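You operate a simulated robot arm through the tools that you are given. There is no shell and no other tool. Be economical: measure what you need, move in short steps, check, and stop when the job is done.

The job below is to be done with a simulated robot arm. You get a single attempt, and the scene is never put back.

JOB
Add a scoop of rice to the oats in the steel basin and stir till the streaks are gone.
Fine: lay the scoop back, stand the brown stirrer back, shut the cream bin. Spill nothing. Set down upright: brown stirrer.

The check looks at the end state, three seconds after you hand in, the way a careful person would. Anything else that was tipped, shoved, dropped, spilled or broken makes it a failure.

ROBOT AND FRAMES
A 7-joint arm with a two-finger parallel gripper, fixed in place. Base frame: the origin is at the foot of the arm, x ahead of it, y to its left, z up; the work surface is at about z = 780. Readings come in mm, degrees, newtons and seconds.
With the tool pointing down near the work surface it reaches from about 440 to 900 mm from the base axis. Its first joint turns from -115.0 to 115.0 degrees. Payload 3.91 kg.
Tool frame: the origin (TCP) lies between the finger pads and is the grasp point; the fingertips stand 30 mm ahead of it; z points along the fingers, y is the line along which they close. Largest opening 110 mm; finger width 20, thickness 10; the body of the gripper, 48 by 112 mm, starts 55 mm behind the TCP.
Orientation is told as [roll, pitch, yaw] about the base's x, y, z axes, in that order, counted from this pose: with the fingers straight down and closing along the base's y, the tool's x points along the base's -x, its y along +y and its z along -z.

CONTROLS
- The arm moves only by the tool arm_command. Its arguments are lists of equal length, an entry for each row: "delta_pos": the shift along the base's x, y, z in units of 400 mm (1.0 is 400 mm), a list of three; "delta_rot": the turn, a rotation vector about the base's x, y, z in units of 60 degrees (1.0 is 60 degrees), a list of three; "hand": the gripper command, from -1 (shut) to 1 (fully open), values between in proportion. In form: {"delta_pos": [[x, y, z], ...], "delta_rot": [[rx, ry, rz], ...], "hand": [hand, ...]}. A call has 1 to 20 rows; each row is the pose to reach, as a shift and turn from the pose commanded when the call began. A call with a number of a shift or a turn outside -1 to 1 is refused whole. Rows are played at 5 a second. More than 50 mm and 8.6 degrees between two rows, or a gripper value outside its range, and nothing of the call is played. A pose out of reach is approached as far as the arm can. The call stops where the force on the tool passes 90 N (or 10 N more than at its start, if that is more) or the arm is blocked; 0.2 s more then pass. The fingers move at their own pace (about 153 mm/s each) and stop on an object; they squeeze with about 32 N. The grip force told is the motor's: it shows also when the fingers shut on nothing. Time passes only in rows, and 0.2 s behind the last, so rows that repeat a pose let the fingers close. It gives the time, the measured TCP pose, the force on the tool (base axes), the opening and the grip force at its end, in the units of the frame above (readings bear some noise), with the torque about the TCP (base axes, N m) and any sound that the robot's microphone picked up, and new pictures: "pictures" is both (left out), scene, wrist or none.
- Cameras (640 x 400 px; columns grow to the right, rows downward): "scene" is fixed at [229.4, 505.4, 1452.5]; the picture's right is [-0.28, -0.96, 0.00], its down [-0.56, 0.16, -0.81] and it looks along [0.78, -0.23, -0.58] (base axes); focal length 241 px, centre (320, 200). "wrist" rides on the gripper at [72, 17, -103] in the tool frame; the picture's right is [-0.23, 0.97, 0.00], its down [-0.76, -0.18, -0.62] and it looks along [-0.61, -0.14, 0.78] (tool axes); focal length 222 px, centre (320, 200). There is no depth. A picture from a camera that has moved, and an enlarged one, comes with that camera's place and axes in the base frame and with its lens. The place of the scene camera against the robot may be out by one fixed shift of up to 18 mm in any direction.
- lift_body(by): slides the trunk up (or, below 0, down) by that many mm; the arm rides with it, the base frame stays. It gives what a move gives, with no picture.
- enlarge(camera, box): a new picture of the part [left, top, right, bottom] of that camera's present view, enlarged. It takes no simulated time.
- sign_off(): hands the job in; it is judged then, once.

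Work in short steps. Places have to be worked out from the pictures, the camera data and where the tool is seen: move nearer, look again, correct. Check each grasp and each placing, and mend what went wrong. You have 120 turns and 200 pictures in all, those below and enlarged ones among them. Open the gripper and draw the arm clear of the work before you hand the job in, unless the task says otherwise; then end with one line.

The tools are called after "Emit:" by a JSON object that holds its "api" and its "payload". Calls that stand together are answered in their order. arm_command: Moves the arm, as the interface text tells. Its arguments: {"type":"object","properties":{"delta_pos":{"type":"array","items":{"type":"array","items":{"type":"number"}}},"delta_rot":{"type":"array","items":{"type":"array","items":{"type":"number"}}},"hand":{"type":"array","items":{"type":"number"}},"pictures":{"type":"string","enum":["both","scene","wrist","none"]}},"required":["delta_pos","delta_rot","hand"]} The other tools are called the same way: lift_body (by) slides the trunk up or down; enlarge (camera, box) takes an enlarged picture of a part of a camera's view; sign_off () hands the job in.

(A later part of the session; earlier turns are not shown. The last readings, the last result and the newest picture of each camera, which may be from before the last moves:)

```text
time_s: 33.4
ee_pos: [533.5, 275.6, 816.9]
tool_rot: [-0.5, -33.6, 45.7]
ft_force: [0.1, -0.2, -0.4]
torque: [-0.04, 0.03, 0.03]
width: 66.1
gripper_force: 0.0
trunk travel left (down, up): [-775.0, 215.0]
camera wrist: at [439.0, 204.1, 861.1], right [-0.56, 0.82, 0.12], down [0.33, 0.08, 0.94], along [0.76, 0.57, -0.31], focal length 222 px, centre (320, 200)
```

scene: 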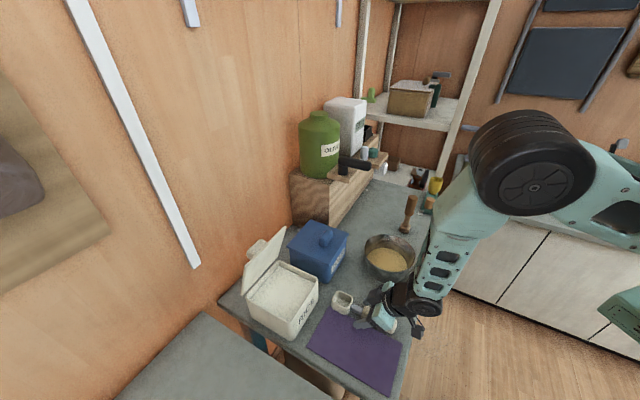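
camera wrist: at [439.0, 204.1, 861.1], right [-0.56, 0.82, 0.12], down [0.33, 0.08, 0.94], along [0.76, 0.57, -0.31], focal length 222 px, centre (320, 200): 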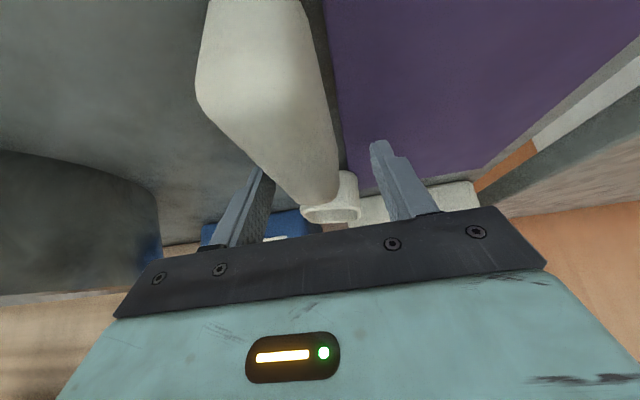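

Lean of 34° reached. The leaning fingers now meet the handle nearer its front end, so I shift 15 mm back along the handle, lean 5° more, and close.

Emit:
{"api": "arm_command", "payload": {"delta_pos": [[-0.0265, -0.0265, -0.002], [-0.0265, -0.0265, -0.004], [-0.0265, -0.0265, -0.004], [-0.0265, -0.0265, -0.004], [-0.0265, -0.0265, -0.004], [-0.0265, -0.0265, -0.004]], "delta_rot": [[0.03, -0.03, 0], [0.06, -0.06, 0], [0.06, -0.06, 0], [0.06, -0.06, 0], [0.06, -0.06, 0], [0.06, -0.06, 0]], "hand": [0.2, 0.2, -1, -1, -1, -1]}}

Emit:
{"api": "arm_command", "payload": {"delta_pos": [[0, 0, 0.03], [0, 0, 0.06], [0, 0, 0.1], [0, 0, 0.1]], "delta_rot": [[0, 0, 0], [0, 0, 0], [0, 0, 0], [0, 0, 0]], "hand": [-1, -1, -1, -1]}}

```text
time_s: 34.8
ee_pos: [523.2, 265.1, 815.6]
tool_rot: [-0.4, -38.6, 45.7]
ft_force: [0.0, -0.7, 1.2]
torque: [-0.1, 0.14, 0.06]
width: 29.4
gripper_force: 31.9
trunk travel left (down, up): [-775.0, 215.0]
camera wrist: at [425.8, 191.1, 848.5], right [-0.57, 0.81, 0.14], down [0.27, 0.03, 0.96], along [0.78, 0.59, -0.23], focal length 222 px, centre (320, 200)
```

scene: 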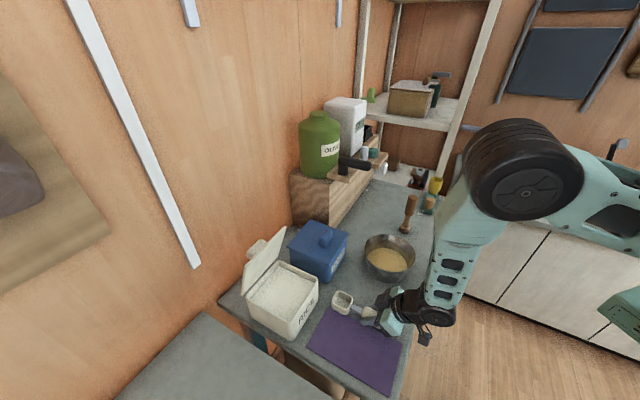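
wrist: 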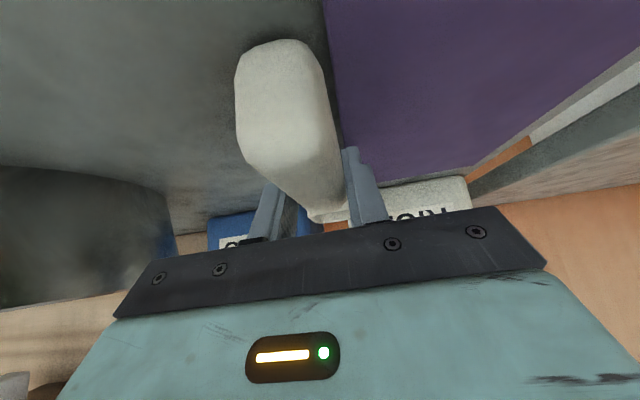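

```text
time_s: 35.8
ee_pos: [523.5, 265.2, 855.5]
tool_rot: [-0.4, -38.6, 45.7]
ft_force: [-0.1, 0.6, -0.2]
torque: [-0.03, 0.01, -0.03]
width: 29.5
gripper_force: 31.7
trunk travel left (down, up): [-775.0, 215.0]
camera wrist: at [425.7, 191.0, 889.1], right [-0.57, 0.81, 0.14], down [0.27, 0.03, 0.96], along [0.78, 0.58, -0.23], focal length 222 px, centre (320, 200)
```

scene: 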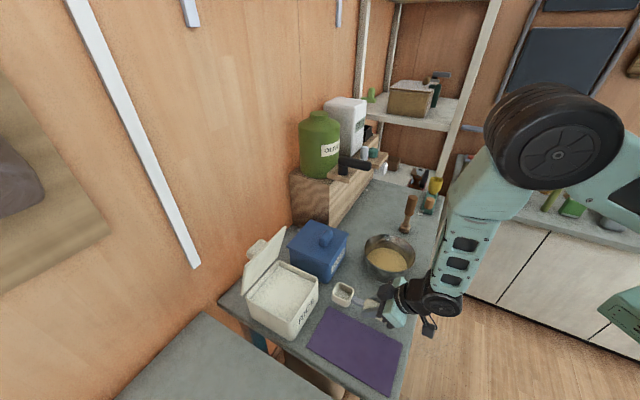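
wrist: 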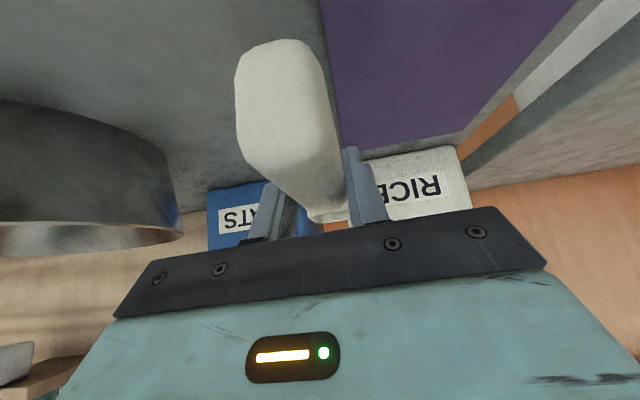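

Scoop held level with the tool leaning back 38.6°. I lift to z 1010 and move in front of the bin (s≈702, on its centre line).

Emit:
{"api": "arm_command", "payload": {"delta_pos": [[0, 0, 0.1], [0, 0, 0.2], [0, 0, 0.3], [0, 0, 0.387], [0.026, 0.1, 0.387], [0.052, 0.2, 0.387], [0.078, 0.3, 0.387], [0.104, 0.4075, 0.387], [0.104, 0.4075, 0.387]], "delta_rot": [[0, 0, 0], [0, 0, 0], [0, 0, 0], [0, 0, 0], [0, 0, 0], [0, 0, 0], [0, 0, 0], [0, 0, 0], [0, 0, 0]], "hand": [-1, -1, -1, -1, -1, -1, -1, -1, -1]}}

Emit:
{"api": "enlarge", "payload": {"camera": "scene", "box": [220, 200, 380, 340]}}

```text
time_s: 37.8
ee_pos: [565.4, 427.9, 1008.6]
tool_rot: [-0.3, -38.6, 45.6]
ft_force: [0.5, -0.4, -0.5]
torque: [-0.03, -0.02, 0.01]
width: 29.1
gripper_force: 31.6
trunk travel left (down, up): [-775.0, 215.0]
camera wrist: at [467.6, 354.2, 1043.1], right [-0.57, 0.81, 0.14], down [0.27, 0.03, 0.96], along [0.78, 0.59, -0.23], focal length 222 px, centre (320, 200)
```

scene: 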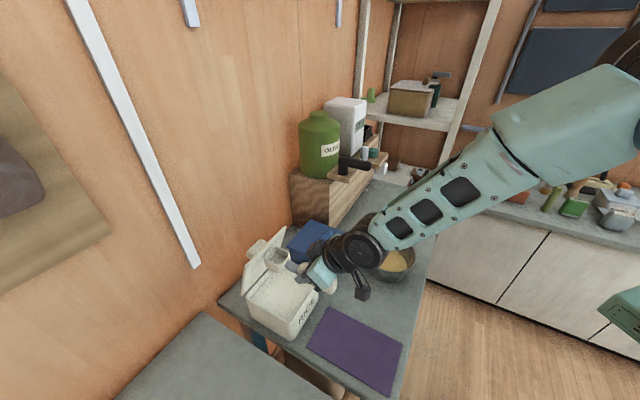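
wrist: 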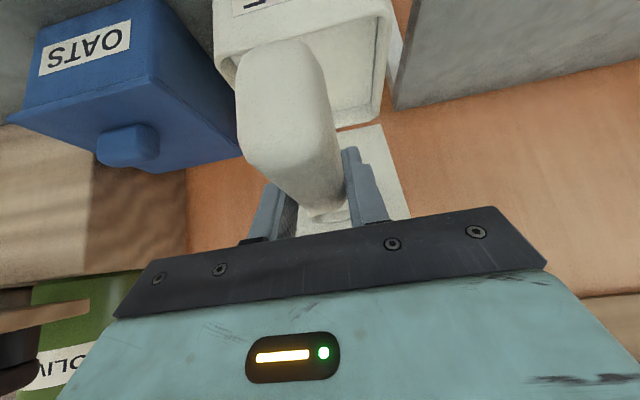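

```text
2.86 times, centred on (300, 270) of scene
camera zoom: at [229.4, 505.4, 1452.5], right [-0.28, -0.96, 0.0], down [-0.56, 0.16, -0.81], along [0.78, -0.23, -0.58], focal length 688 px, centre (377, 0)
```

zoom: 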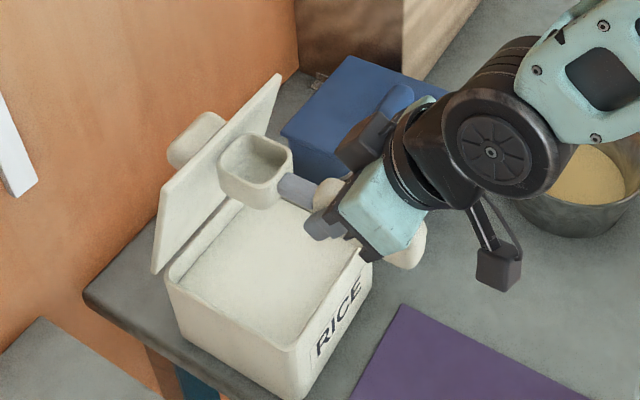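

The bowl hangs over the bin's middle, in front of the lid. I tip it 50° nose-down here (the lip moves away from the lid).

Emit:
{"api": "arm_command", "payload": {"delta_pos": [[0, 0, 0], [0, 0, 0], [0.005, 0.005, 0], [0.015, 0.015, 0], [0.025, 0.025, 0], [0.035, 0.035, 0], [0.035, 0.035, 0]], "delta_rot": [[-0.099, 0.097, 0], [-0.199, 0.194, 0], [-0.298, 0.291, 0], [-0.397, 0.388, 0], [-0.497, 0.485, 0], [-0.596, 0.582, 0], [-0.596, 0.582, 0]], "hand": [-1, -1, -1, -1, -1, -1, -1]}}

Emit:
{"api": "enlarge", "payload": {"camera": "scene", "box": [220, 180, 380, 340]}}

```text
time_s: 39.4
ee_pos: [580.2, 440.4, 1009.8]
tool_rot: [-0.4, 11.4, 45.8]
ft_force: [0.6, 0.2, -1.0]
torque: [0.05, -0.01, -0.02]
width: 29.6
gripper_force: 32.2
trunk travel left (down, up): [-775.0, 215.0]
camera wrist: at [530.7, 417.7, 1123.3], right [-0.54, 0.84, -0.05], down [0.73, 0.5, 0.46], along [0.41, 0.21, -0.89], focal length 222 px, centre (320, 200)
```

scene: 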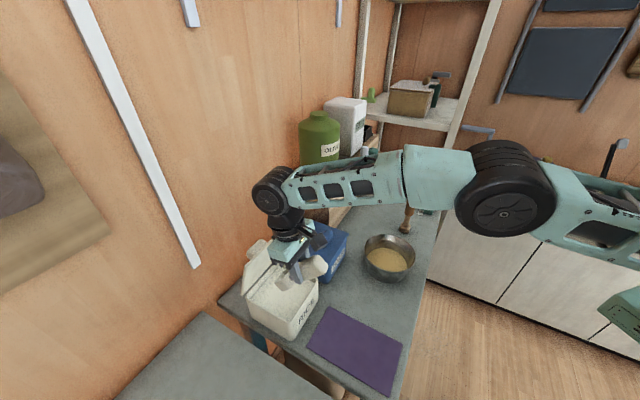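
wrist: 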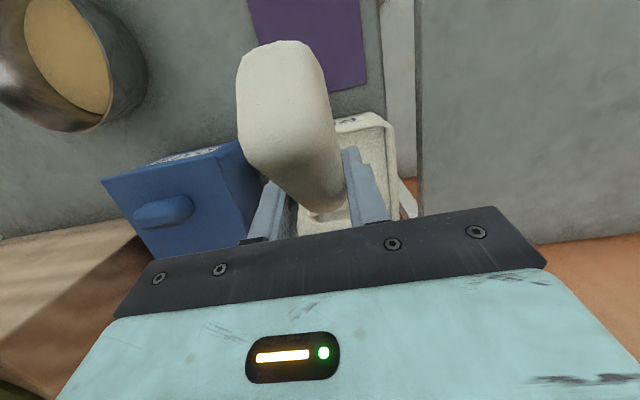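

```text
2.50 times, centred on (300, 260) of scene
camera zoom: at [229.4, 505.4, 1452.5], right [-0.28, -0.96, 0.0], down [-0.56, 0.16, -0.81], along [0.78, -0.23, -0.58], focal length 602 px, centre (370, 50)
```

zoom: 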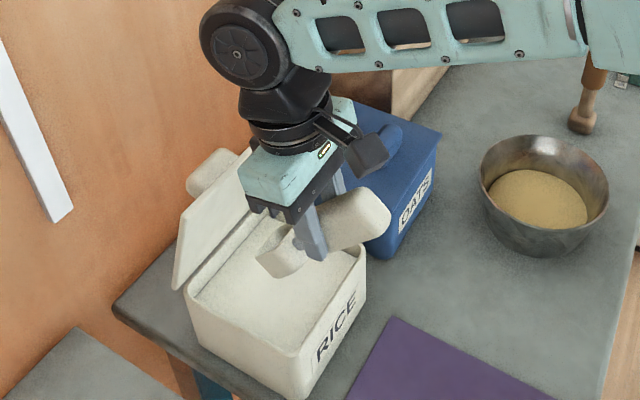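

Clear so far. I lower gradually to z 950 and check the clearance to the lid and front rim.

Emit:
{"api": "arm_command", "payload": {"delta_pos": [[0, 0, -0.05], [0, 0, -0.1], [0, 0, -0.13], [0, 0, -0.15], [0, 0, -0.15]], "delta_rot": [[0, 0, 0], [0, 0, 0], [0, 0, 0], [0, 0, 0], [0, 0, 0]], "hand": [-1, -1, -1, -1, -1], "pictures": "wrist"}}

Emit:
{"api": "enlarge", "payload": {"camera": "scene", "box": [220, 200, 360, 340]}}

```text
time_s: 40.5
ee_pos: [578.1, 442.0, 948.4]
tool_rot: [-0.4, 11.3, 45.7]
ft_force: [-0.3, -0.1, -0.7]
torque: [0.01, 0.02, 0.04]
width: 29.6
gripper_force: 32.3
trunk travel left (down, up): [-775.0, 215.0]
camera wrist: at [530.5, 418.3, 1063.5], right [-0.54, 0.84, -0.05], down [0.73, 0.5, 0.46], along [0.41, 0.21, -0.89], focal length 222 px, centre (320, 200)
```

wrist: 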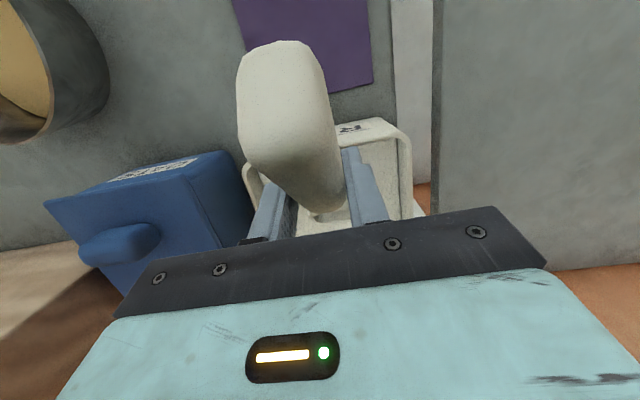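

```text
2.86 times, centred on (290, 270) of scene
camera zoom: at [229.4, 505.4, 1452.5], right [-0.28, -0.96, 0.0], down [-0.56, 0.16, -0.81], along [0.78, -0.23, -0.58], focal length 688 px, centre (406, 0)
```

zoom: 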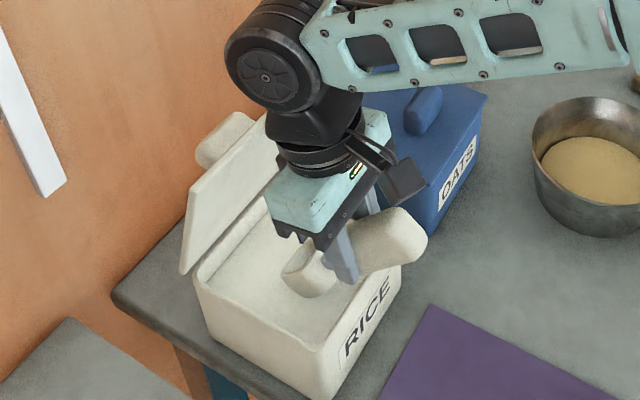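

Clear of lid and rim on all sides. I dip the last 19 mm into the rice.

Emit:
{"api": "arm_command", "payload": {"delta_pos": [[0, 0, -0.015], [0, 0, -0.03], [0, 0, -0.048], [0, 0, -0.048]], "delta_rot": [[0, 0, 0], [0, 0, 0], [0, 0, 0], [0, 0, 0]], "hand": [-1, -1, -1, -1], "pictures": "wrist"}}

Emit:
{"api": "enlarge", "payload": {"camera": "scene", "box": [240, 220, 340, 330]}}

```text
time_s: 41.5
ee_pos: [579.7, 442.3, 929.5]
tool_rot: [-0.4, 11.4, 45.7]
ft_force: [-0.3, -0.4, -0.2]
torque: [0.0, -0.04, 0.03]
width: 29.4
gripper_force: 31.4
trunk travel left (down, up): [-775.0, 215.0]
camera wrist: at [530.5, 418.1, 1044.2], right [-0.54, 0.84, -0.05], down [0.73, 0.5, 0.46], along [0.41, 0.21, -0.89], focal length 222 px, centre (320, 200)
```

wrist: 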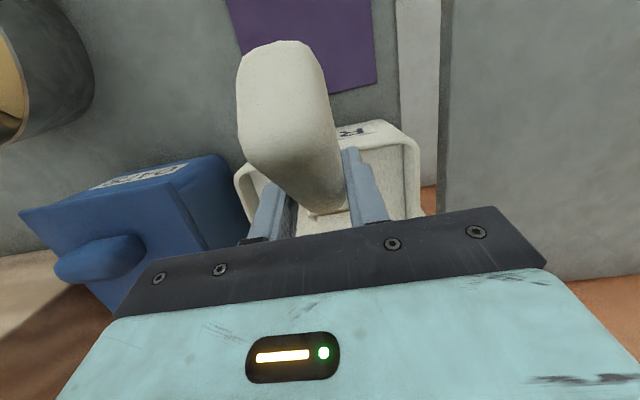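

```text
3.64 times, centred on (290, 275) of scene
camera zoom: at [229.4, 505.4, 1452.5], right [-0.28, -0.96, 0.0], down [-0.56, 0.16, -0.81], along [0.78, -0.23, -0.58], focal length 876 px, centre (429, -73)
```

zoom: 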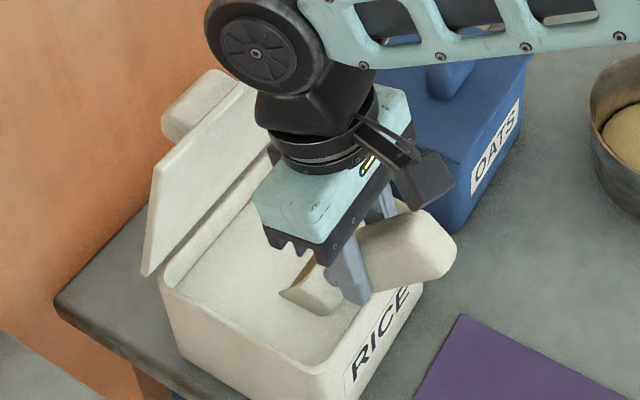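

The lip is well under the rice with no contact force elsewhere. I level the scoop, sweeping it mouth-first up through the rice, then raise it slowly.

Emit:
{"api": "arm_command", "payload": {"delta_pos": [[0, 0, 0], [0, 0, 0.005], [0, 0, 0.01], [-0.005, -0.005, 0.015], [-0.01, -0.01, 0.02], [-0.015, -0.015, 0.03], [-0.02, -0.02, 0.05], [-0.025, -0.025, 0.09], [-0.03, -0.03, 0.14], [-0.03, -0.03, 0.14]], "delta_rot": [[0.085, -0.083, 0], [0.17, -0.166, 0], [0.255, -0.249, 0], [0.34, -0.332, 0], [0.425, -0.415, 0], [0.51, -0.498, 0], [0.596, -0.582, 0], [0.596, -0.582, 0], [0.596, -0.582, 0], [0.596, -0.582, 0]], "hand": [-1, -1, -1, -1, -1, -1, -1, -1, -1, -1]}}

Emit:
{"api": "enlarge", "payload": {"camera": "scene", "box": [240, 220, 340, 330]}}

```text
time_s: 43.8
ee_pos: [566.8, 429.5, 985.9]
tool_rot: [-0.4, -38.7, 45.7]
ft_force: [-0.4, -0.3, -0.1]
torque: [0.03, -0.01, 0.01]
width: 29.4
gripper_force: 32.0
trunk travel left (down, up): [-775.0, 215.0]
camera wrist: at [469.2, 356.2, 1020.2], right [-0.57, 0.81, 0.14], down [0.27, 0.03, 0.96], along [0.78, 0.59, -0.23], focal length 222 px, centre (320, 200)
```

scene: 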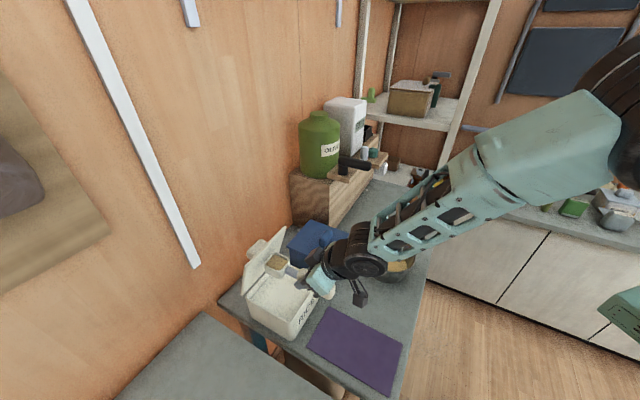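
wrist: 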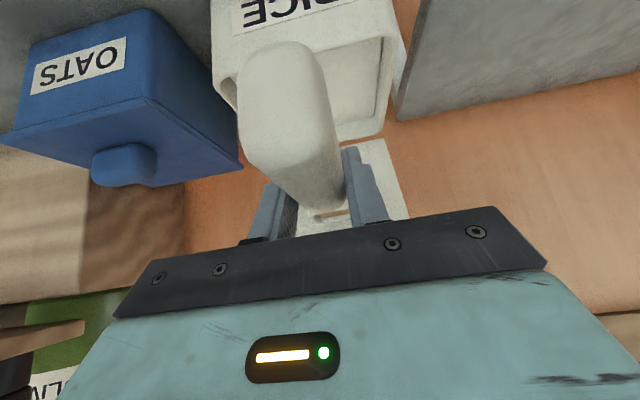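

```text
3.64 times, centred on (290, 275) of scene
camera zoom: at [229.4, 505.4, 1452.5], right [-0.28, -0.96, 0.0], down [-0.56, 0.16, -0.81], along [0.78, -0.23, -0.58], focal length 876 px, centre (429, -73)
```

zoom: 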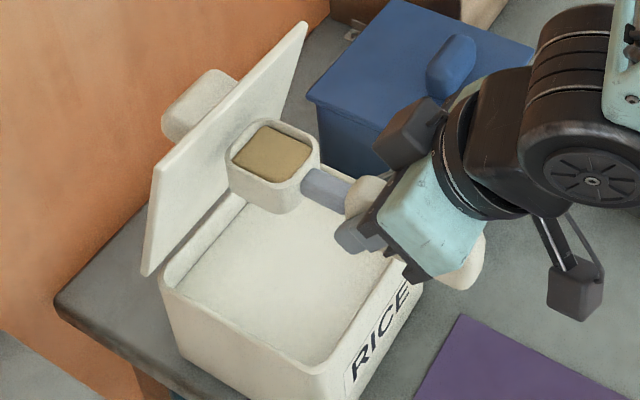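

The scoop came up full and level. I back away from the lid, then carry it slowly toward the basin while turning to yaw 0.

Emit:
{"api": "arm_command", "payload": {"delta_pos": [[-0.03, -0.03, 0], [-0.06, -0.06, 0.01], [-0.09, -0.1, 0.03], [-0.09, -0.14, 0.05], [-0.09, -0.2, 0.05], [-0.08, -0.27, 0.05], [-0.06, -0.34, 0.05], [-0.05, -0.41, 0.05], [-0.03, -0.48, 0.05], [-0.02, -0.55, 0.05], [0, -0.62, 0.05], [0.01, -0.68, 0.05], [0.02, -0.736, 0.05], [0.02, -0.736, 0.05]], "delta_rot": [[0, 0, 0], [0, 0, 0], [0, 0, 0], [0, 0, -0.05], [0, 0, -0.13], [0, 0, -0.21], [0, 0, -0.29], [0, 0, -0.37], [0, 0, -0.45], [0, 0, -0.53], [0, 0, -0.61], [0, 0, -0.69], [0, 0, -0.75], [0, 0, -0.75]], "hand": [-1, -1, -1, -1, -1, -1, -1, -1, -1, -1, -1, -1, -1, -1]}}

Emit:
{"api": "enlarge", "payload": {"camera": "scene", "box": [300, 180, 460, 320]}}

```text
time_s: 46.8
ee_pos: [576.5, 137.1, 1007.1]
tool_rot: [-0.4, -38.7, 0.7]
ft_force: [0.2, -0.6, -1.6]
torque: [0.0, -0.02, -0.03]
width: 29.5
gripper_force: 31.8
trunk travel left (down, up): [-775.0, 215.0]
camera wrist: at [453.6, 153.2, 1041.4], right [0.17, 0.98, 0.14], down [0.21, -0.17, 0.96], along [0.96, -0.13, -0.23], focal length 222 px, centre (320, 200)
```

scene: 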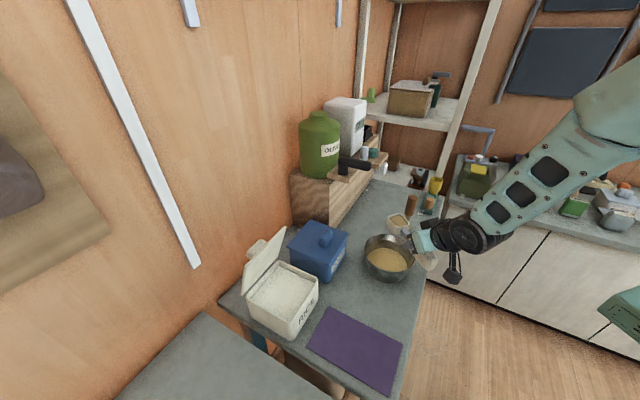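
wrist: 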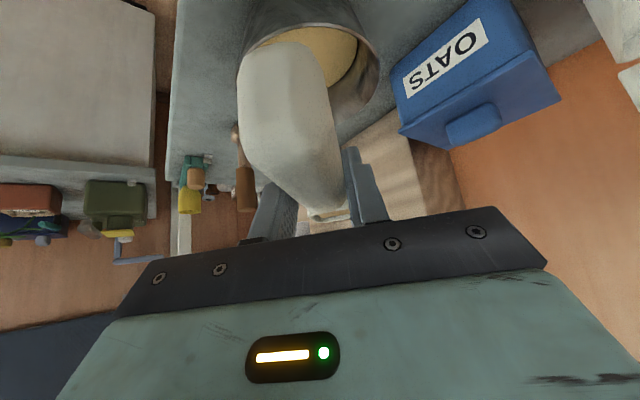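

```text
2.86 times, centred on (380, 250) of scene
camera zoom: at [229.4, 505.4, 1452.5], right [-0.28, -0.96, 0.0], down [-0.56, 0.16, -0.81], along [0.78, -0.23, -0.58], focal length 688 px, centre (149, 57)
```

zoom: 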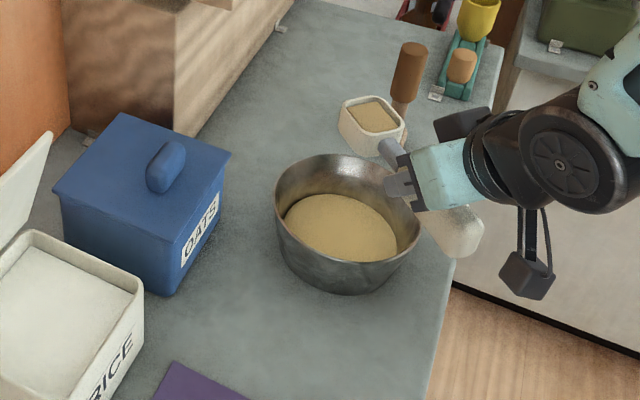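

The bowl of rice is level above the basin's far side; the basin centre works out at about (675, 127) with its rim near z 865. I lower so the lip is about 60 mm over the rim at the basin's centre.

Emit:
{"api": "arm_command", "payload": {"delta_pos": [[-0.012, -0.008, -0.05], [-0.024, -0.016, -0.1], [-0.036, -0.025, -0.16], [-0.036, -0.025, -0.2125], [-0.036, -0.025, -0.2125]], "delta_rot": [[0, 0, 0], [0, 0, 0], [0, 0, 0], [0, 0, 0], [0, 0, 0]], "hand": [-1, -1, -1, -1, -1]}}

Emit:
{"api": "enlarge", "payload": {"camera": "scene", "box": [340, 200, 440, 300]}}

```text
time_s: 48.0
ee_pos: [560.7, 125.8, 921.5]
tool_rot: [-0.3, -38.6, 0.7]
ft_force: [0.5, -0.1, 0.2]
torque: [0.03, 0.01, 0.01]
width: 29.6
gripper_force: 31.5
trunk travel left (down, up): [-775.0, 215.0]
camera wrist: at [439.1, 142.5, 955.3], right [0.17, 0.98, 0.14], down [0.21, -0.17, 0.96], along [0.96, -0.14, -0.23], focal length 222 px, centre (320, 200)
```

scene: 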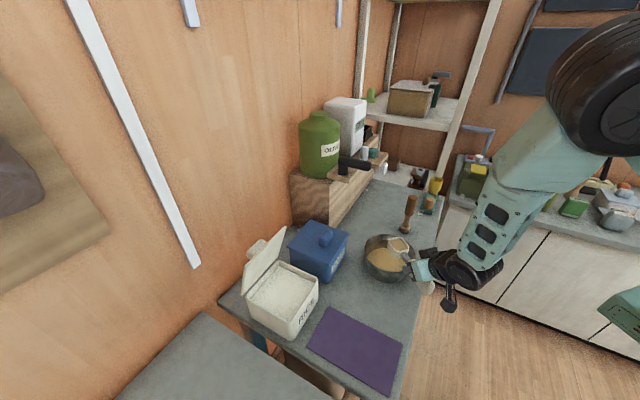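
wrist: 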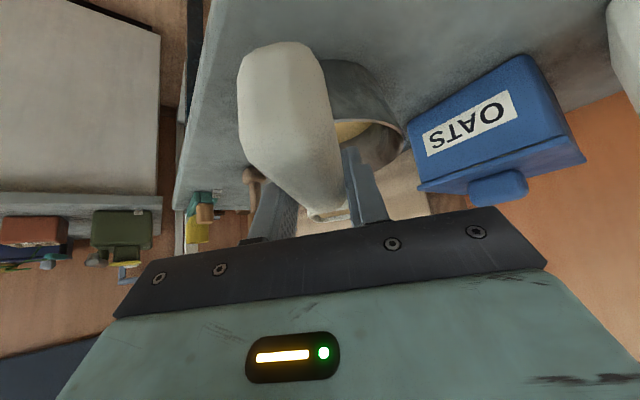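

```text
4.00 times, centred on (390, 250) of scene
camera zoom: at [229.4, 505.4, 1452.5], right [-0.28, -0.96, 0.0], down [-0.56, 0.16, -0.81], along [0.78, -0.23, -0.58], focal length 964 px, centre (40, 0)
```

zoom: 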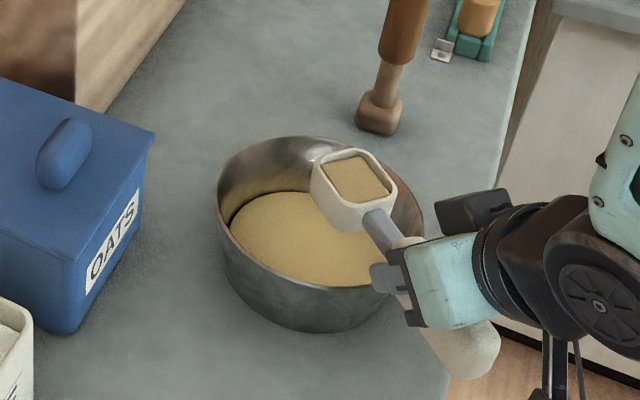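

Rim ellipse compared with the known bowl position confirms the basin centre at about (676, 128), so the lip is right over it. I tilt nose-down around the lip, in slow steps, to pour.

Emit:
{"api": "arm_command", "payload": {"delta_pos": [[0.001, 0, 0.0345], [0.0075, 0, 0.066], [0.019, 0, 0.0935], [0.036, 0, 0.119], [0.058, 0, 0.142], [0.084, 0, 0.159], [0.114, 0, 0.172], [0.114, 0, 0.172]], "delta_rot": [[0, 0.133, 0], [0, 0.267, 0], [0, 0.4, 0], [0, 0.533, 0], [0, 0.667, 0], [0, 0.8, 0], [0, 0.933, 0], [0, 0.933, 0]], "hand": [-1, -1, -1, -1, -1, -1, -1, -1], "pictures": "none"}}

Emit:
{"api": "enlarge", "payload": {"camera": "scene", "box": [340, 180, 460, 300]}}

```text
time_s: 49.8
ee_pos: [605.5, 124.4, 990.3]
tool_rot: [0.2, 17.4, 0.5]
ft_force: [-1.2, 0.2, -0.1]
torque: [-0.03, -0.06, -0.03]
width: 29.3
gripper_force: 32.3
trunk travel left (down, up): [-775.0, 215.0]
```

```text
3.33 times, centred on (400, 240) of scene
camera zoom: at [229.4, 505.4, 1452.5], right [-0.28, -0.96, 0.0], down [-0.56, 0.16, -0.81], along [0.78, -0.23, -0.58], focal length 803 px, centre (53, 67)
```

zoom: 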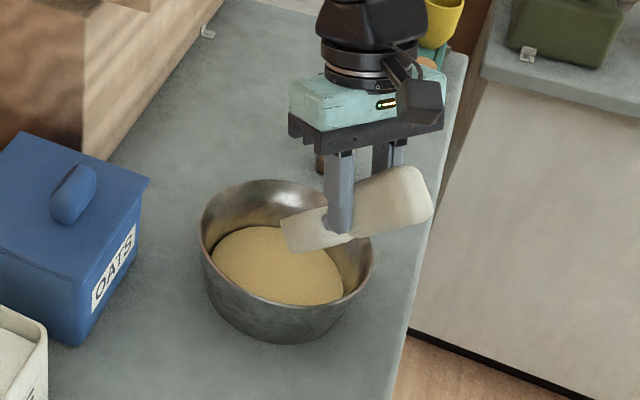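

The lip is over the oats. I go on tilting past vertical so the scoop empties.

Emit:
{"api": "arm_command", "payload": {"delta_pos": [[0.033, 0.004, 0.014], [0.069, 0.006, 0.025], [0.107, 0.006, 0.031], [0.146, 0.006, 0.032], [0.186, 0.006, 0.03], [0.186, 0.006, 0.03], [0.186, 0.006, 0.03], [0.186, 0.006, 0.03]], "delta_rot": [[0, 0.133, 0], [0, 0.267, 0], [0, 0.4, 0], [0, 0.533, 0], [0, 0.667, 0], [0, 0.667, 0], [0, 0.667, 0], [0, 0.667, 0]], "hand": [-1, -1, -1, -1, -1, -1, -1, -1], "pictures": "wrist"}}

Emit:
{"api": "enlarge", "payload": {"camera": "scene", "box": [340, 180, 460, 300]}}

```text
time_s: 51.5
ee_pos: [680.0, 127.7, 1002.4]
tool_rot: [0.9, 57.4, 1.0]
ft_force: [-1.1, 0.0, 0.4]
torque: [-0.01, -0.04, 0.03]
width: 29.6
gripper_force: 31.8
trunk travel left (down, up): [-775.0, 215.0]
camera wrist: at [727.5, 144.1, 1118.0], right [0.12, 0.98, -0.18], down [0.94, -0.17, -0.31], along [-0.33, -0.14, -0.93], focal length 222 px, centre (320, 200)
```

wrist: 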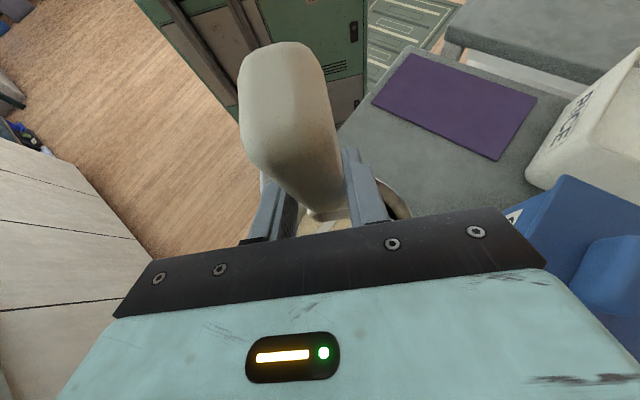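

```text
3.33 times, centred on (400, 240) of scene
camera zoom: at [229.4, 505.4, 1452.5], right [-0.28, -0.96, 0.0], down [-0.56, 0.16, -0.81], along [0.78, -0.23, -0.58], focal length 803 px, centre (53, 67)
```

zoom: 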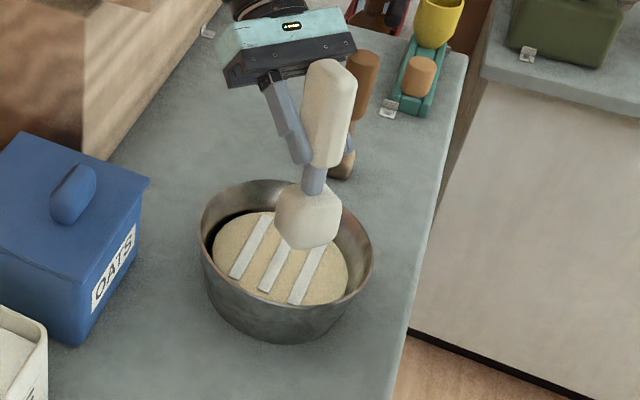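

The rice is out: white streaks lie on the oats in the basin, nothing outside. I raise the scoop and untilt it over the basin.

Emit:
{"api": "arm_command", "payload": {"delta_pos": [[0, 0, 0.05], [0, 0, 0.1], [-0.04, 0, 0.1], [-0.08, 0, 0.1], [-0.12, 0, 0.1], [-0.16, 0, 0.1], [-0.2, 0, 0.1]], "delta_rot": [[0, 0, 0], [0, 0, 0], [0, -0.133, 0], [0, -0.267, 0], [0, -0.4, 0], [0, -0.533, 0], [0, -0.667, 0]], "hand": [-1, -1, -1, -1, -1, -1, -1], "pictures": "none"}}

Emit:
{"api": "arm_command", "payload": {"delta_pos": [[-0.02, 0, 0], [-0.04, 0, 0], [-0.06, 0, 0], [-0.08, 0.0, 0], [-0.1, 0.0, 0], [-0.12, 0.0, 0], [-0.14, 0.0, 0], [-0.14, 0.0, 0]], "delta_rot": [[0, -0.133, 0], [0, -0.267, 0], [0, -0.4, 0], [0, -0.533, 0], [0, -0.667, 0], [0, -0.8, 0], [0, -0.933, 0], [0, -0.933, 0]], "hand": [-1, -1, -1, -1, -1, -1, -1, -1]}}

Emit:
{"api": "enlarge", "payload": {"camera": "scene", "box": [340, 180, 460, 300]}}

```text
time_s: 53.1
ee_pos: [601.3, 127.1, 1042.9]
tool_rot: [0.3, 17.4, 0.5]
ft_force: [0.1, 0.1, -1.5]
torque: [0.0, 0.04, -0.02]
width: 29.3
gripper_force: 31.9
trunk travel left (down, up): [-775.0, 215.0]
```

```text
time_s: 55.1
ee_pos: [570.4, 104.2, 1062.4]
tool_rot: [6.1, -38.1, -9.7]
ft_force: [1.1, -1.7, -0.9]
torque: [0.1, 0.02, 0.08]
width: 29.5
gripper_force: 31.9
trunk travel left (down, up): [-775.0, 215.0]
stopped in row 8: the arm was blocked; the commanded pose is now the measured one
camera wrist: at [450.8, 130.5, 1098.2], right [0.28, 0.93, 0.22], down [0.19, -0.28, 0.94], along [0.94, -0.22, -0.25], focal length 222 px, centre (320, 200)
```

scene: 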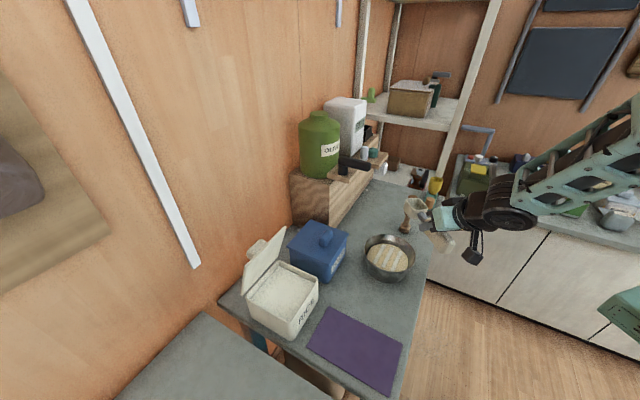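
wrist: 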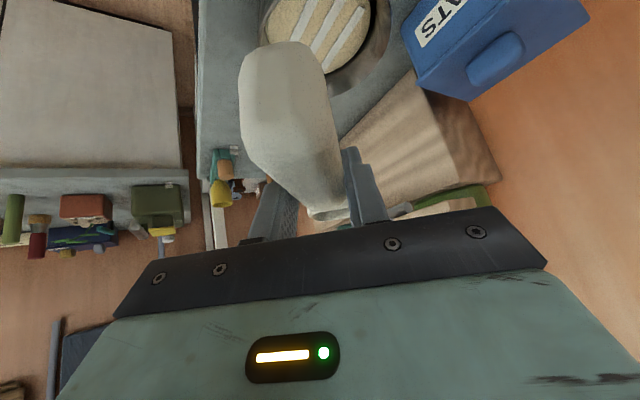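

```text
3.33 times, centred on (400, 240) of scene
camera zoom: at [229.4, 505.4, 1452.5], right [-0.28, -0.96, 0.0], down [-0.56, 0.16, -0.81], along [0.78, -0.23, -0.58], focal length 803 px, centre (53, 67)
```

zoom: 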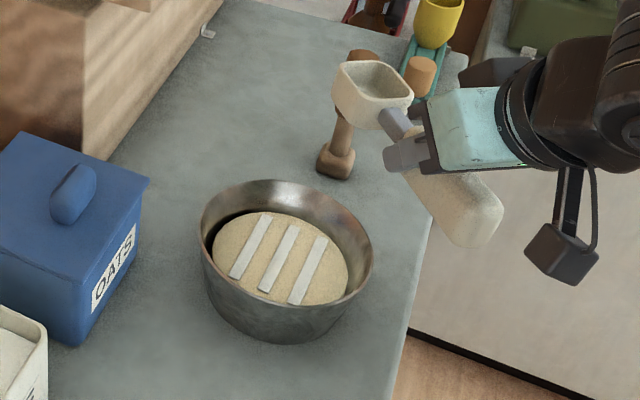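

The scoop is empty, level apart from a small roll, and the basin shows three streaks with nothing spilled. I square the tool and return toward the table spot beside the mat.

Emit:
{"api": "arm_command", "payload": {"delta_pos": [[0.02, 0.05, 0], [0.02, 0.1, 0], [0.02, 0.1, 0]], "delta_rot": [[-0.04, 0.007, -0.032], [-0.079, 0.0135, -0.063], [-0.079, 0.0135, -0.063]], "hand": [-1, -1, -1], "pictures": "none"}}

Emit:
{"api": "arm_command", "payload": {"delta_pos": [[0, 0.06, -0.02], [0, 0.12, -0.04], [-0.01, 0.18, -0.08], [-0.03, 0.24, -0.12], [-0.06, 0.28, -0.16], [-0.08, 0.3, -0.2], [-0.1, 0.3025, -0.25], [-0.12, 0.3025, -0.3], [-0.13, 0.3025, -0.36], [-0.137, 0.3025, -0.42], [-0.137, 0.3025, -0.48], [-0.137, 0.3025, -0.48]], "delta_rot": [[0, 0, 0.13], [0, 0, 0.26], [0, 0, 0.39], [0, 0, 0.52], [0, 0, 0.65], [0, 0, 0.78], [0, 0, 0.91], [0, 0, 0.923], [0, 0, 0.923], [0, 0, 0.923], [0, 0, 0.923], [0, 0, 0.923]], "hand": [-1, -1, -1, -1, -1, -1, -1, -1, -1, -1, -1, -1]}}

```text
time_s: 56.1
ee_pos: [596.8, 132.0, 1089.8]
tool_rot: [7.9, -35.9, -18.5]
ft_force: [-0.3, -0.4, -1.0]
torque: [-0.01, 0.0, 0.0]
width: 29.4
gripper_force: 32.0
trunk travel left (down, up): [-775.0, 215.0]
stopped in row 3: the arm was blocked; the commanded pose is now the measured one
```

```text
time_s: 58.8
ee_pos: [541.1, 254.6, 896.2]
tool_rot: [7.3, -36.0, 37.5]
ft_force: [0.7, -0.4, -0.6]
torque: [-0.02, 0.05, -0.02]
width: 29.3
gripper_force: 32.2
trunk travel left (down, up): [-775.0, 215.0]
camera wrist: at [442.0, 183.7, 935.8], right [-0.5, 0.83, 0.23], down [0.37, -0.04, 0.93], along [0.78, 0.55, -0.28], focal length 222 px, centre (320, 200)
```

scene: 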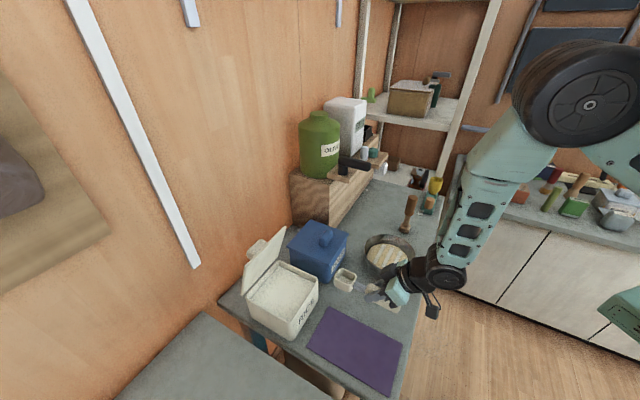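
wrist: 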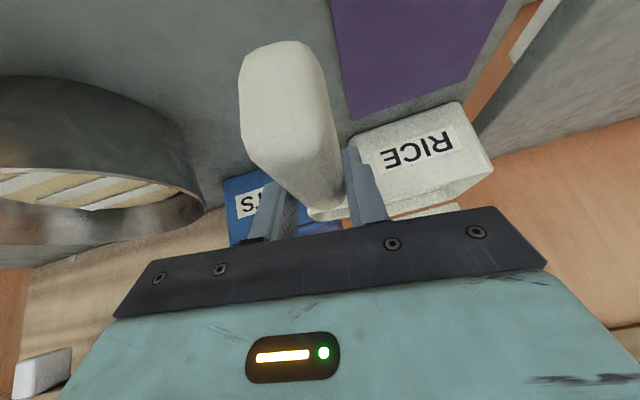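

I correct the small roll, pitch and yaw errors and move over the earlier spot at (523, 265).

Emit:
{"api": "arm_command", "payload": {"delta_pos": [[-0.02, 0.012, -0.02], [-0.044, 0.026, -0.05], [-0.044, 0.026, -0.05]], "delta_rot": [[-0.028, -0.048, 0.031], [-0.056, -0.097, 0.062], [-0.056, -0.097, 0.062]], "hand": [-1, -1, -1], "pictures": "none"}}

```text
time_s: 59.5
ee_pos: [522.7, 264.7, 875.7]
tool_rot: [-0.8, -38.0, 46.1]
ft_force: [-0.6, -0.3, -1.3]
torque: [0.01, 0.02, 0.01]
width: 29.5
gripper_force: 31.9
trunk travel left (down, up): [-775.0, 215.0]
```

Orientation matches the pick-up. I lower the scoop to the table at z 816.

Emit:
{"api": "arm_command", "payload": {"delta_pos": [[0, 0, -0.06], [0, 0, -0.11], [0, 0, -0.135], [0, 0, -0.148], [0, 0, -0.148]], "delta_rot": [[0, 0, 0], [0, 0, 0], [0, 0, 0], [0, 0, 0], [0, 0, 0]], "hand": [-1, -1, -1, -1, -1], "pictures": "none"}}

```text
time_s: 60.8
ee_pos: [521.7, 263.8, 817.1]
tool_rot: [-0.7, -38.2, 46.0]
ft_force: [-2.1, -3.6, 11.4]
torque: [0.57, -0.27, 0.02]
width: 29.3
gripper_force: 32.0
trunk travel left (down, up): [-775.0, 215.0]
```

Contact, 11 N. I open, stand the tool upright around the handle, and shift 13 mm toward the neck.

Emit:
{"api": "arm_command", "payload": {"delta_pos": [[0, 0, 0.003], [0, 0, 0.004], [0.005, 0.005, 0.004], [0.01, 0.01, 0.004], [0.015, 0.015, 0.004], [0.02, 0.02, 0.0], [0.023, 0.0235, -0.004], [0.023, 0.0235, -0.004]], "delta_rot": [[0, 0, 0], [0, 0, 0], [-0.092, 0.089, 0], [-0.183, 0.177, 0], [-0.275, 0.266, 0], [-0.366, 0.354, 0], [-0.458, 0.443, 0], [-0.458, 0.443, 0]], "hand": [0.1, 0.2, 0.2, 0.2, 0.2, 0.2, 0.2, 0.2], "pictures": "wrist"}}

```text
time_s: 62.5
ee_pos: [531.1, 274.3, 814.4]
tool_rot: [-0.7, 0.2, 46.0]
ft_force: [0.3, 0.1, 0.3]
torque: [0.01, -0.02, 0.0]
width: 66.2
gripper_force: 0.0
trunk travel left (down, up): [-775.0, 215.0]
camera wrist: at [467.2, 234.9, 916.8], right [-0.54, 0.84, -0.01], down [0.65, 0.43, 0.62], along [0.53, 0.33, -0.78], focal length 222 px, centre (320, 200)
```

wrist: 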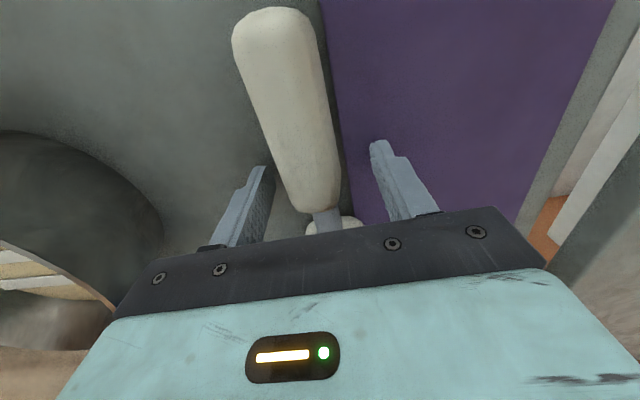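

Aligned as in the first good grasp. I close and lift about 100 mm.

Emit:
{"api": "arm_command", "payload": {"delta_pos": [[0, 0, 0], [0, 0, 0], [0, 0, 0], [0, 0, 0.01], [0, 0, 0.05], [0, 0, 0.12], [0, 0, 0.2], [0, 0, 0.27], [0, 0, 0.27]], "delta_rot": [[0, 0, 0], [0, 0, 0], [0, 0, 0], [0, 0, 0], [0, 0, 0], [0, 0, 0], [0, 0, 0], [0, 0, 0], [0, 0, 0]], "hand": [-1, -1, -1, -1, -1, -1, -1, -1, -1], "pictures": "wrist"}}

```text
time_s: 64.5
ee_pos: [532.1, 273.5, 924.5]
tool_rot: [-0.6, 0.1, 46.0]
ft_force: [-0.1, -0.5, -0.3]
torque: [-0.02, -0.02, -0.02]
width: 29.5
gripper_force: 32.6
trunk travel left (down, up): [-775.0, 215.0]
camera wrist: at [468.5, 234.8, 1025.7], right [-0.54, 0.84, -0.01], down [0.65, 0.43, 0.62], along [0.53, 0.33, -0.78], focal length 222 px, centre (320, 200)
```

wrist: 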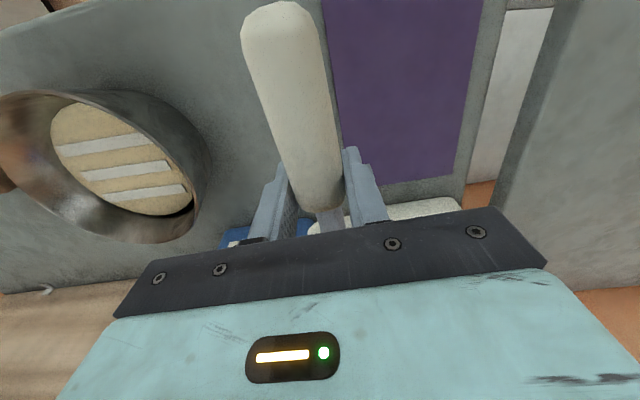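

Held level. I carry it over its original place on the mat and lower to z about 818.

Emit:
{"api": "arm_command", "payload": {"delta_pos": [[-0.06, 0.04, 0], [-0.12, 0.08, 0], [-0.1765, 0.1145, 0], [-0.1765, 0.1145, -0.1], [-0.1765, 0.1145, -0.18], [-0.1765, 0.1145, -0.235], [-0.1765, 0.1145, -0.258], [-0.1765, 0.1145, -0.266], [-0.1765, 0.1145, -0.266]], "delta_rot": [[0, 0, 0], [0, 0, 0], [0.01, 0, 0], [0.01, 0, -0.01], [0.01, 0, -0.01], [0.01, 0, -0.01], [0.01, 0, -0.01], [0.01, 0, -0.01], [0.01, 0, -0.01]], "hand": [-1, -1, -1, -1, -1, -1, -1, -1, -1], "pictures": "wrist"}}

```text
time_s: 66.5
ee_pos: [461.5, 320.7, 816.3]
tool_rot: [-0.2, -0.3, 45.4]
ft_force: [2.4, 0.9, 14.9]
torque: [-0.8, 0.9, 0.0]
width: 29.3
gripper_force: 31.7
trunk travel left (down, up): [-775.0, 215.0]
camera wrist: at [396.6, 281.0, 918.1], right [-0.53, 0.85, 0.0], down [0.66, 0.42, 0.63], along [0.53, 0.34, -0.78], focal length 222 px, centre (320, 200)
```

wrist: 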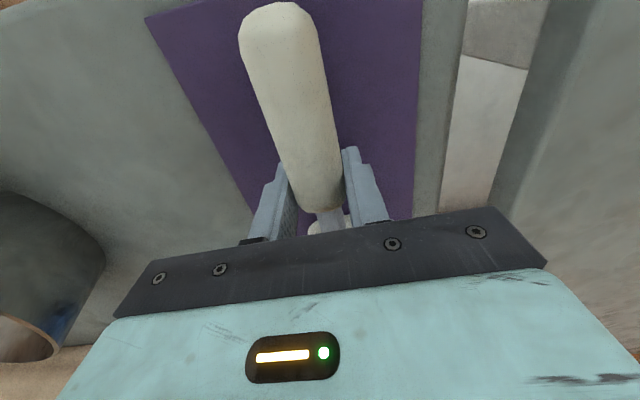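

The scoop rests on the mat as it lay at first (15 N contact). I open and rise.

Emit:
{"api": "arm_command", "payload": {"delta_pos": [[0, 0, 0.002], [0, 0, 0.003], [0, 0, 0.003], [0, 0, 0.06], [0, 0, 0.15], [0, 0, 0.25], [0, 0, 0.35], [0, 0, 0.45], [0, 0, 0.45]], "delta_rot": [[0, 0, 0], [0, 0, 0], [0, 0, 0], [0, 0, 0], [0, 0, 0], [0, 0, 0], [0, 0, 0], [0, 0, 0], [0, 0, 0]], "hand": [0, 0.3, 0.3, 0.3, 0.3, 0.3, 0.3, 0.3, 0.3]}}

Emit:
{"api": "enlarge", "payload": {"camera": "scene", "box": [220, 200, 420, 390]}}

```text
time_s: 68.5
ee_pos: [459.5, 319.8, 997.1]
tool_rot: [-0.3, -0.3, 45.4]
ft_force: [-0.3, -1.0, -0.3]
torque: [-0.03, -0.02, 0.0]
width: 71.4
gripper_force: 0.1
trunk travel left (down, up): [-775.0, 215.0]
camera wrist: at [395.9, 280.3, 1098.1], right [-0.53, 0.85, 0.0], down [0.66, 0.42, 0.63], along [0.53, 0.33, -0.78], focal length 222 px, centre (320, 200)
```

scene: 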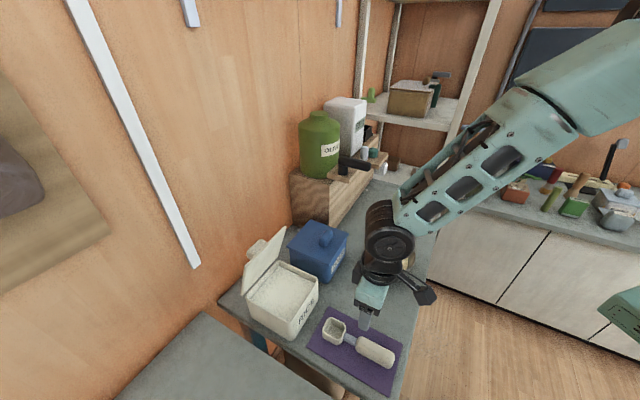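
wrist: 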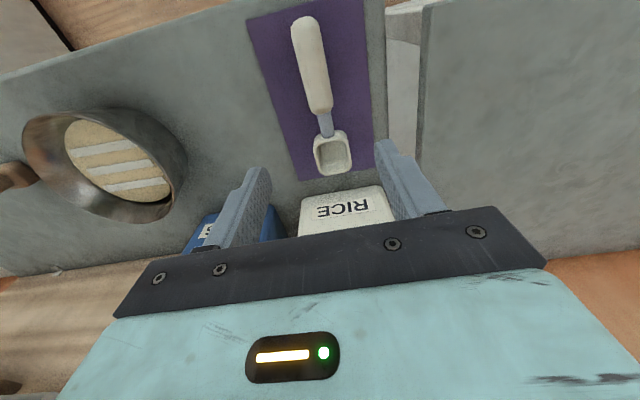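

```text
2.11 times, centred on (320, 295) of scene
camera zoom: at [229.4, 505.4, 1452.5], right [-0.28, -0.96, 0.0], down [-0.56, 0.16, -0.81], along [0.78, -0.23, -0.58], focal length 507 px, centre (320, 0)
```

zoom: 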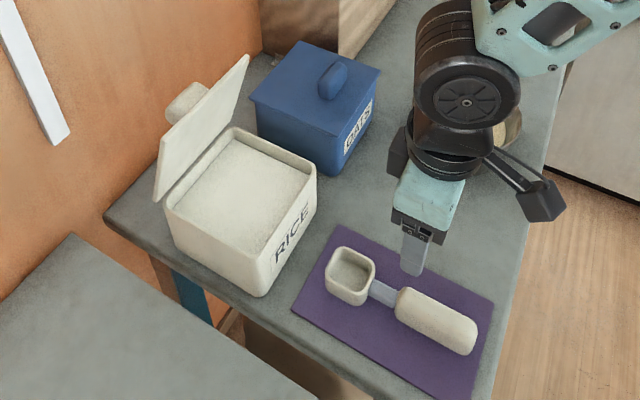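

The scoop lies back in place. Next is the stirrer near (830, -40), at long reach, so I raise the trunk 150 mm first and then move the hand toward it at height, turning to yaw 0.

Emit:
{"api": "lift_body", "payload": {"by": 150}}

Emit:
{"api": "arm_command", "payload": {"delta_pos": [[0.05, -0.08, 0], [0.11, -0.16, 0], [0.17, -0.24, 0], [0.23, -0.32, 0], [0.29, -0.4, 0], [0.35, -0.48, 0], [0.41, -0.56, 0], [0.47, -0.64, 0], [0.53, -0.72, -0.02], [0.6, -0.8, -0.05], [0.65, -0.88, -0.08], [0.65, -0.88, -0.08]], "delta_rot": [[0, 0, -0.07], [0, 0, -0.14], [0, 0, -0.21], [0, 0, -0.28], [0, 0, -0.35], [0, 0, -0.42], [0, 0, -0.49], [0, 0, -0.56], [0, 0, -0.63], [0, 0, -0.7], [0, 0, -0.757], [0, 0, -0.757]], "hand": [0.3, 0.3, 0.3, 0.3, 0.3, 0.3, 0.3, 0.3, 0.3, 0.3, 0.3, 0.3]}}

Emit:
{"api": "enlarge", "payload": {"camera": "scene", "box": [350, 150, 450, 270]}}

```text
time_s: 70.3
ee_pos: [460.2, 319.9, 1147.3]
tool_rot: [-0.2, -0.3, 45.4]
ft_force: [1.1, -0.4, 0.0]
torque: [-0.01, 0.02, 0.0]
width: 71.4
gripper_force: 0.1
trunk travel left (down, up): [-925.0, 65.0]
```

```text
time_s: 72.9
ee_pos: [722.3, -32.5, 1116.0]
tool_rot: [-0.2, -0.3, 0.1]
ft_force: [0.6, 0.2, -0.1]
torque: [0.02, 0.02, 0.02]
width: 71.7
gripper_force: 0.1
trunk travel left (down, up): [-925.0, 65.0]
camera wrist: at [648.2, -15.8, 1216.3], right [0.23, 0.97, 0.0], down [0.76, -0.18, 0.63], along [0.61, -0.14, -0.78], focal length 222 px, centre (320, 200)
```

scene: 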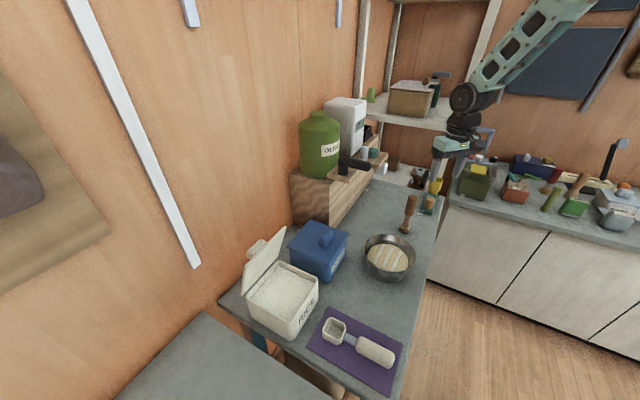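
wrist: 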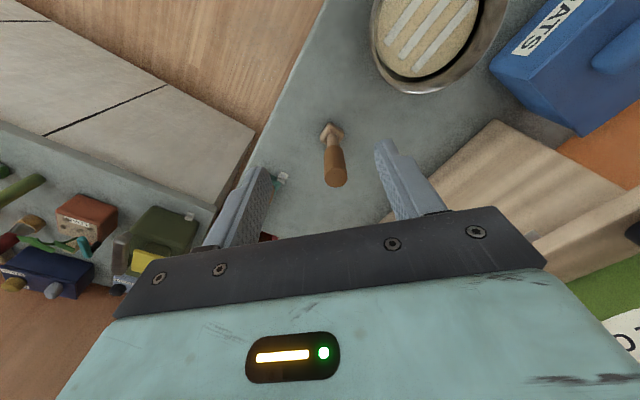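

```text
3.33 times, centred on (400, 210) of scene
camera zoom: at [229.4, 505.4, 1452.5], right [-0.28, -0.96, 0.0], down [-0.56, 0.16, -0.81], along [0.78, -0.23, -0.58], focal length 803 px, centre (53, 167)
```

zoom: 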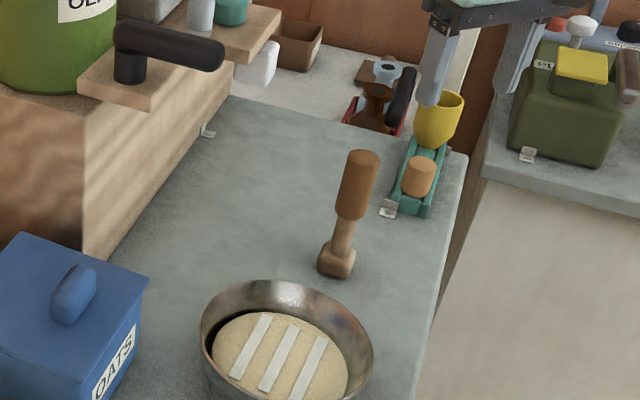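

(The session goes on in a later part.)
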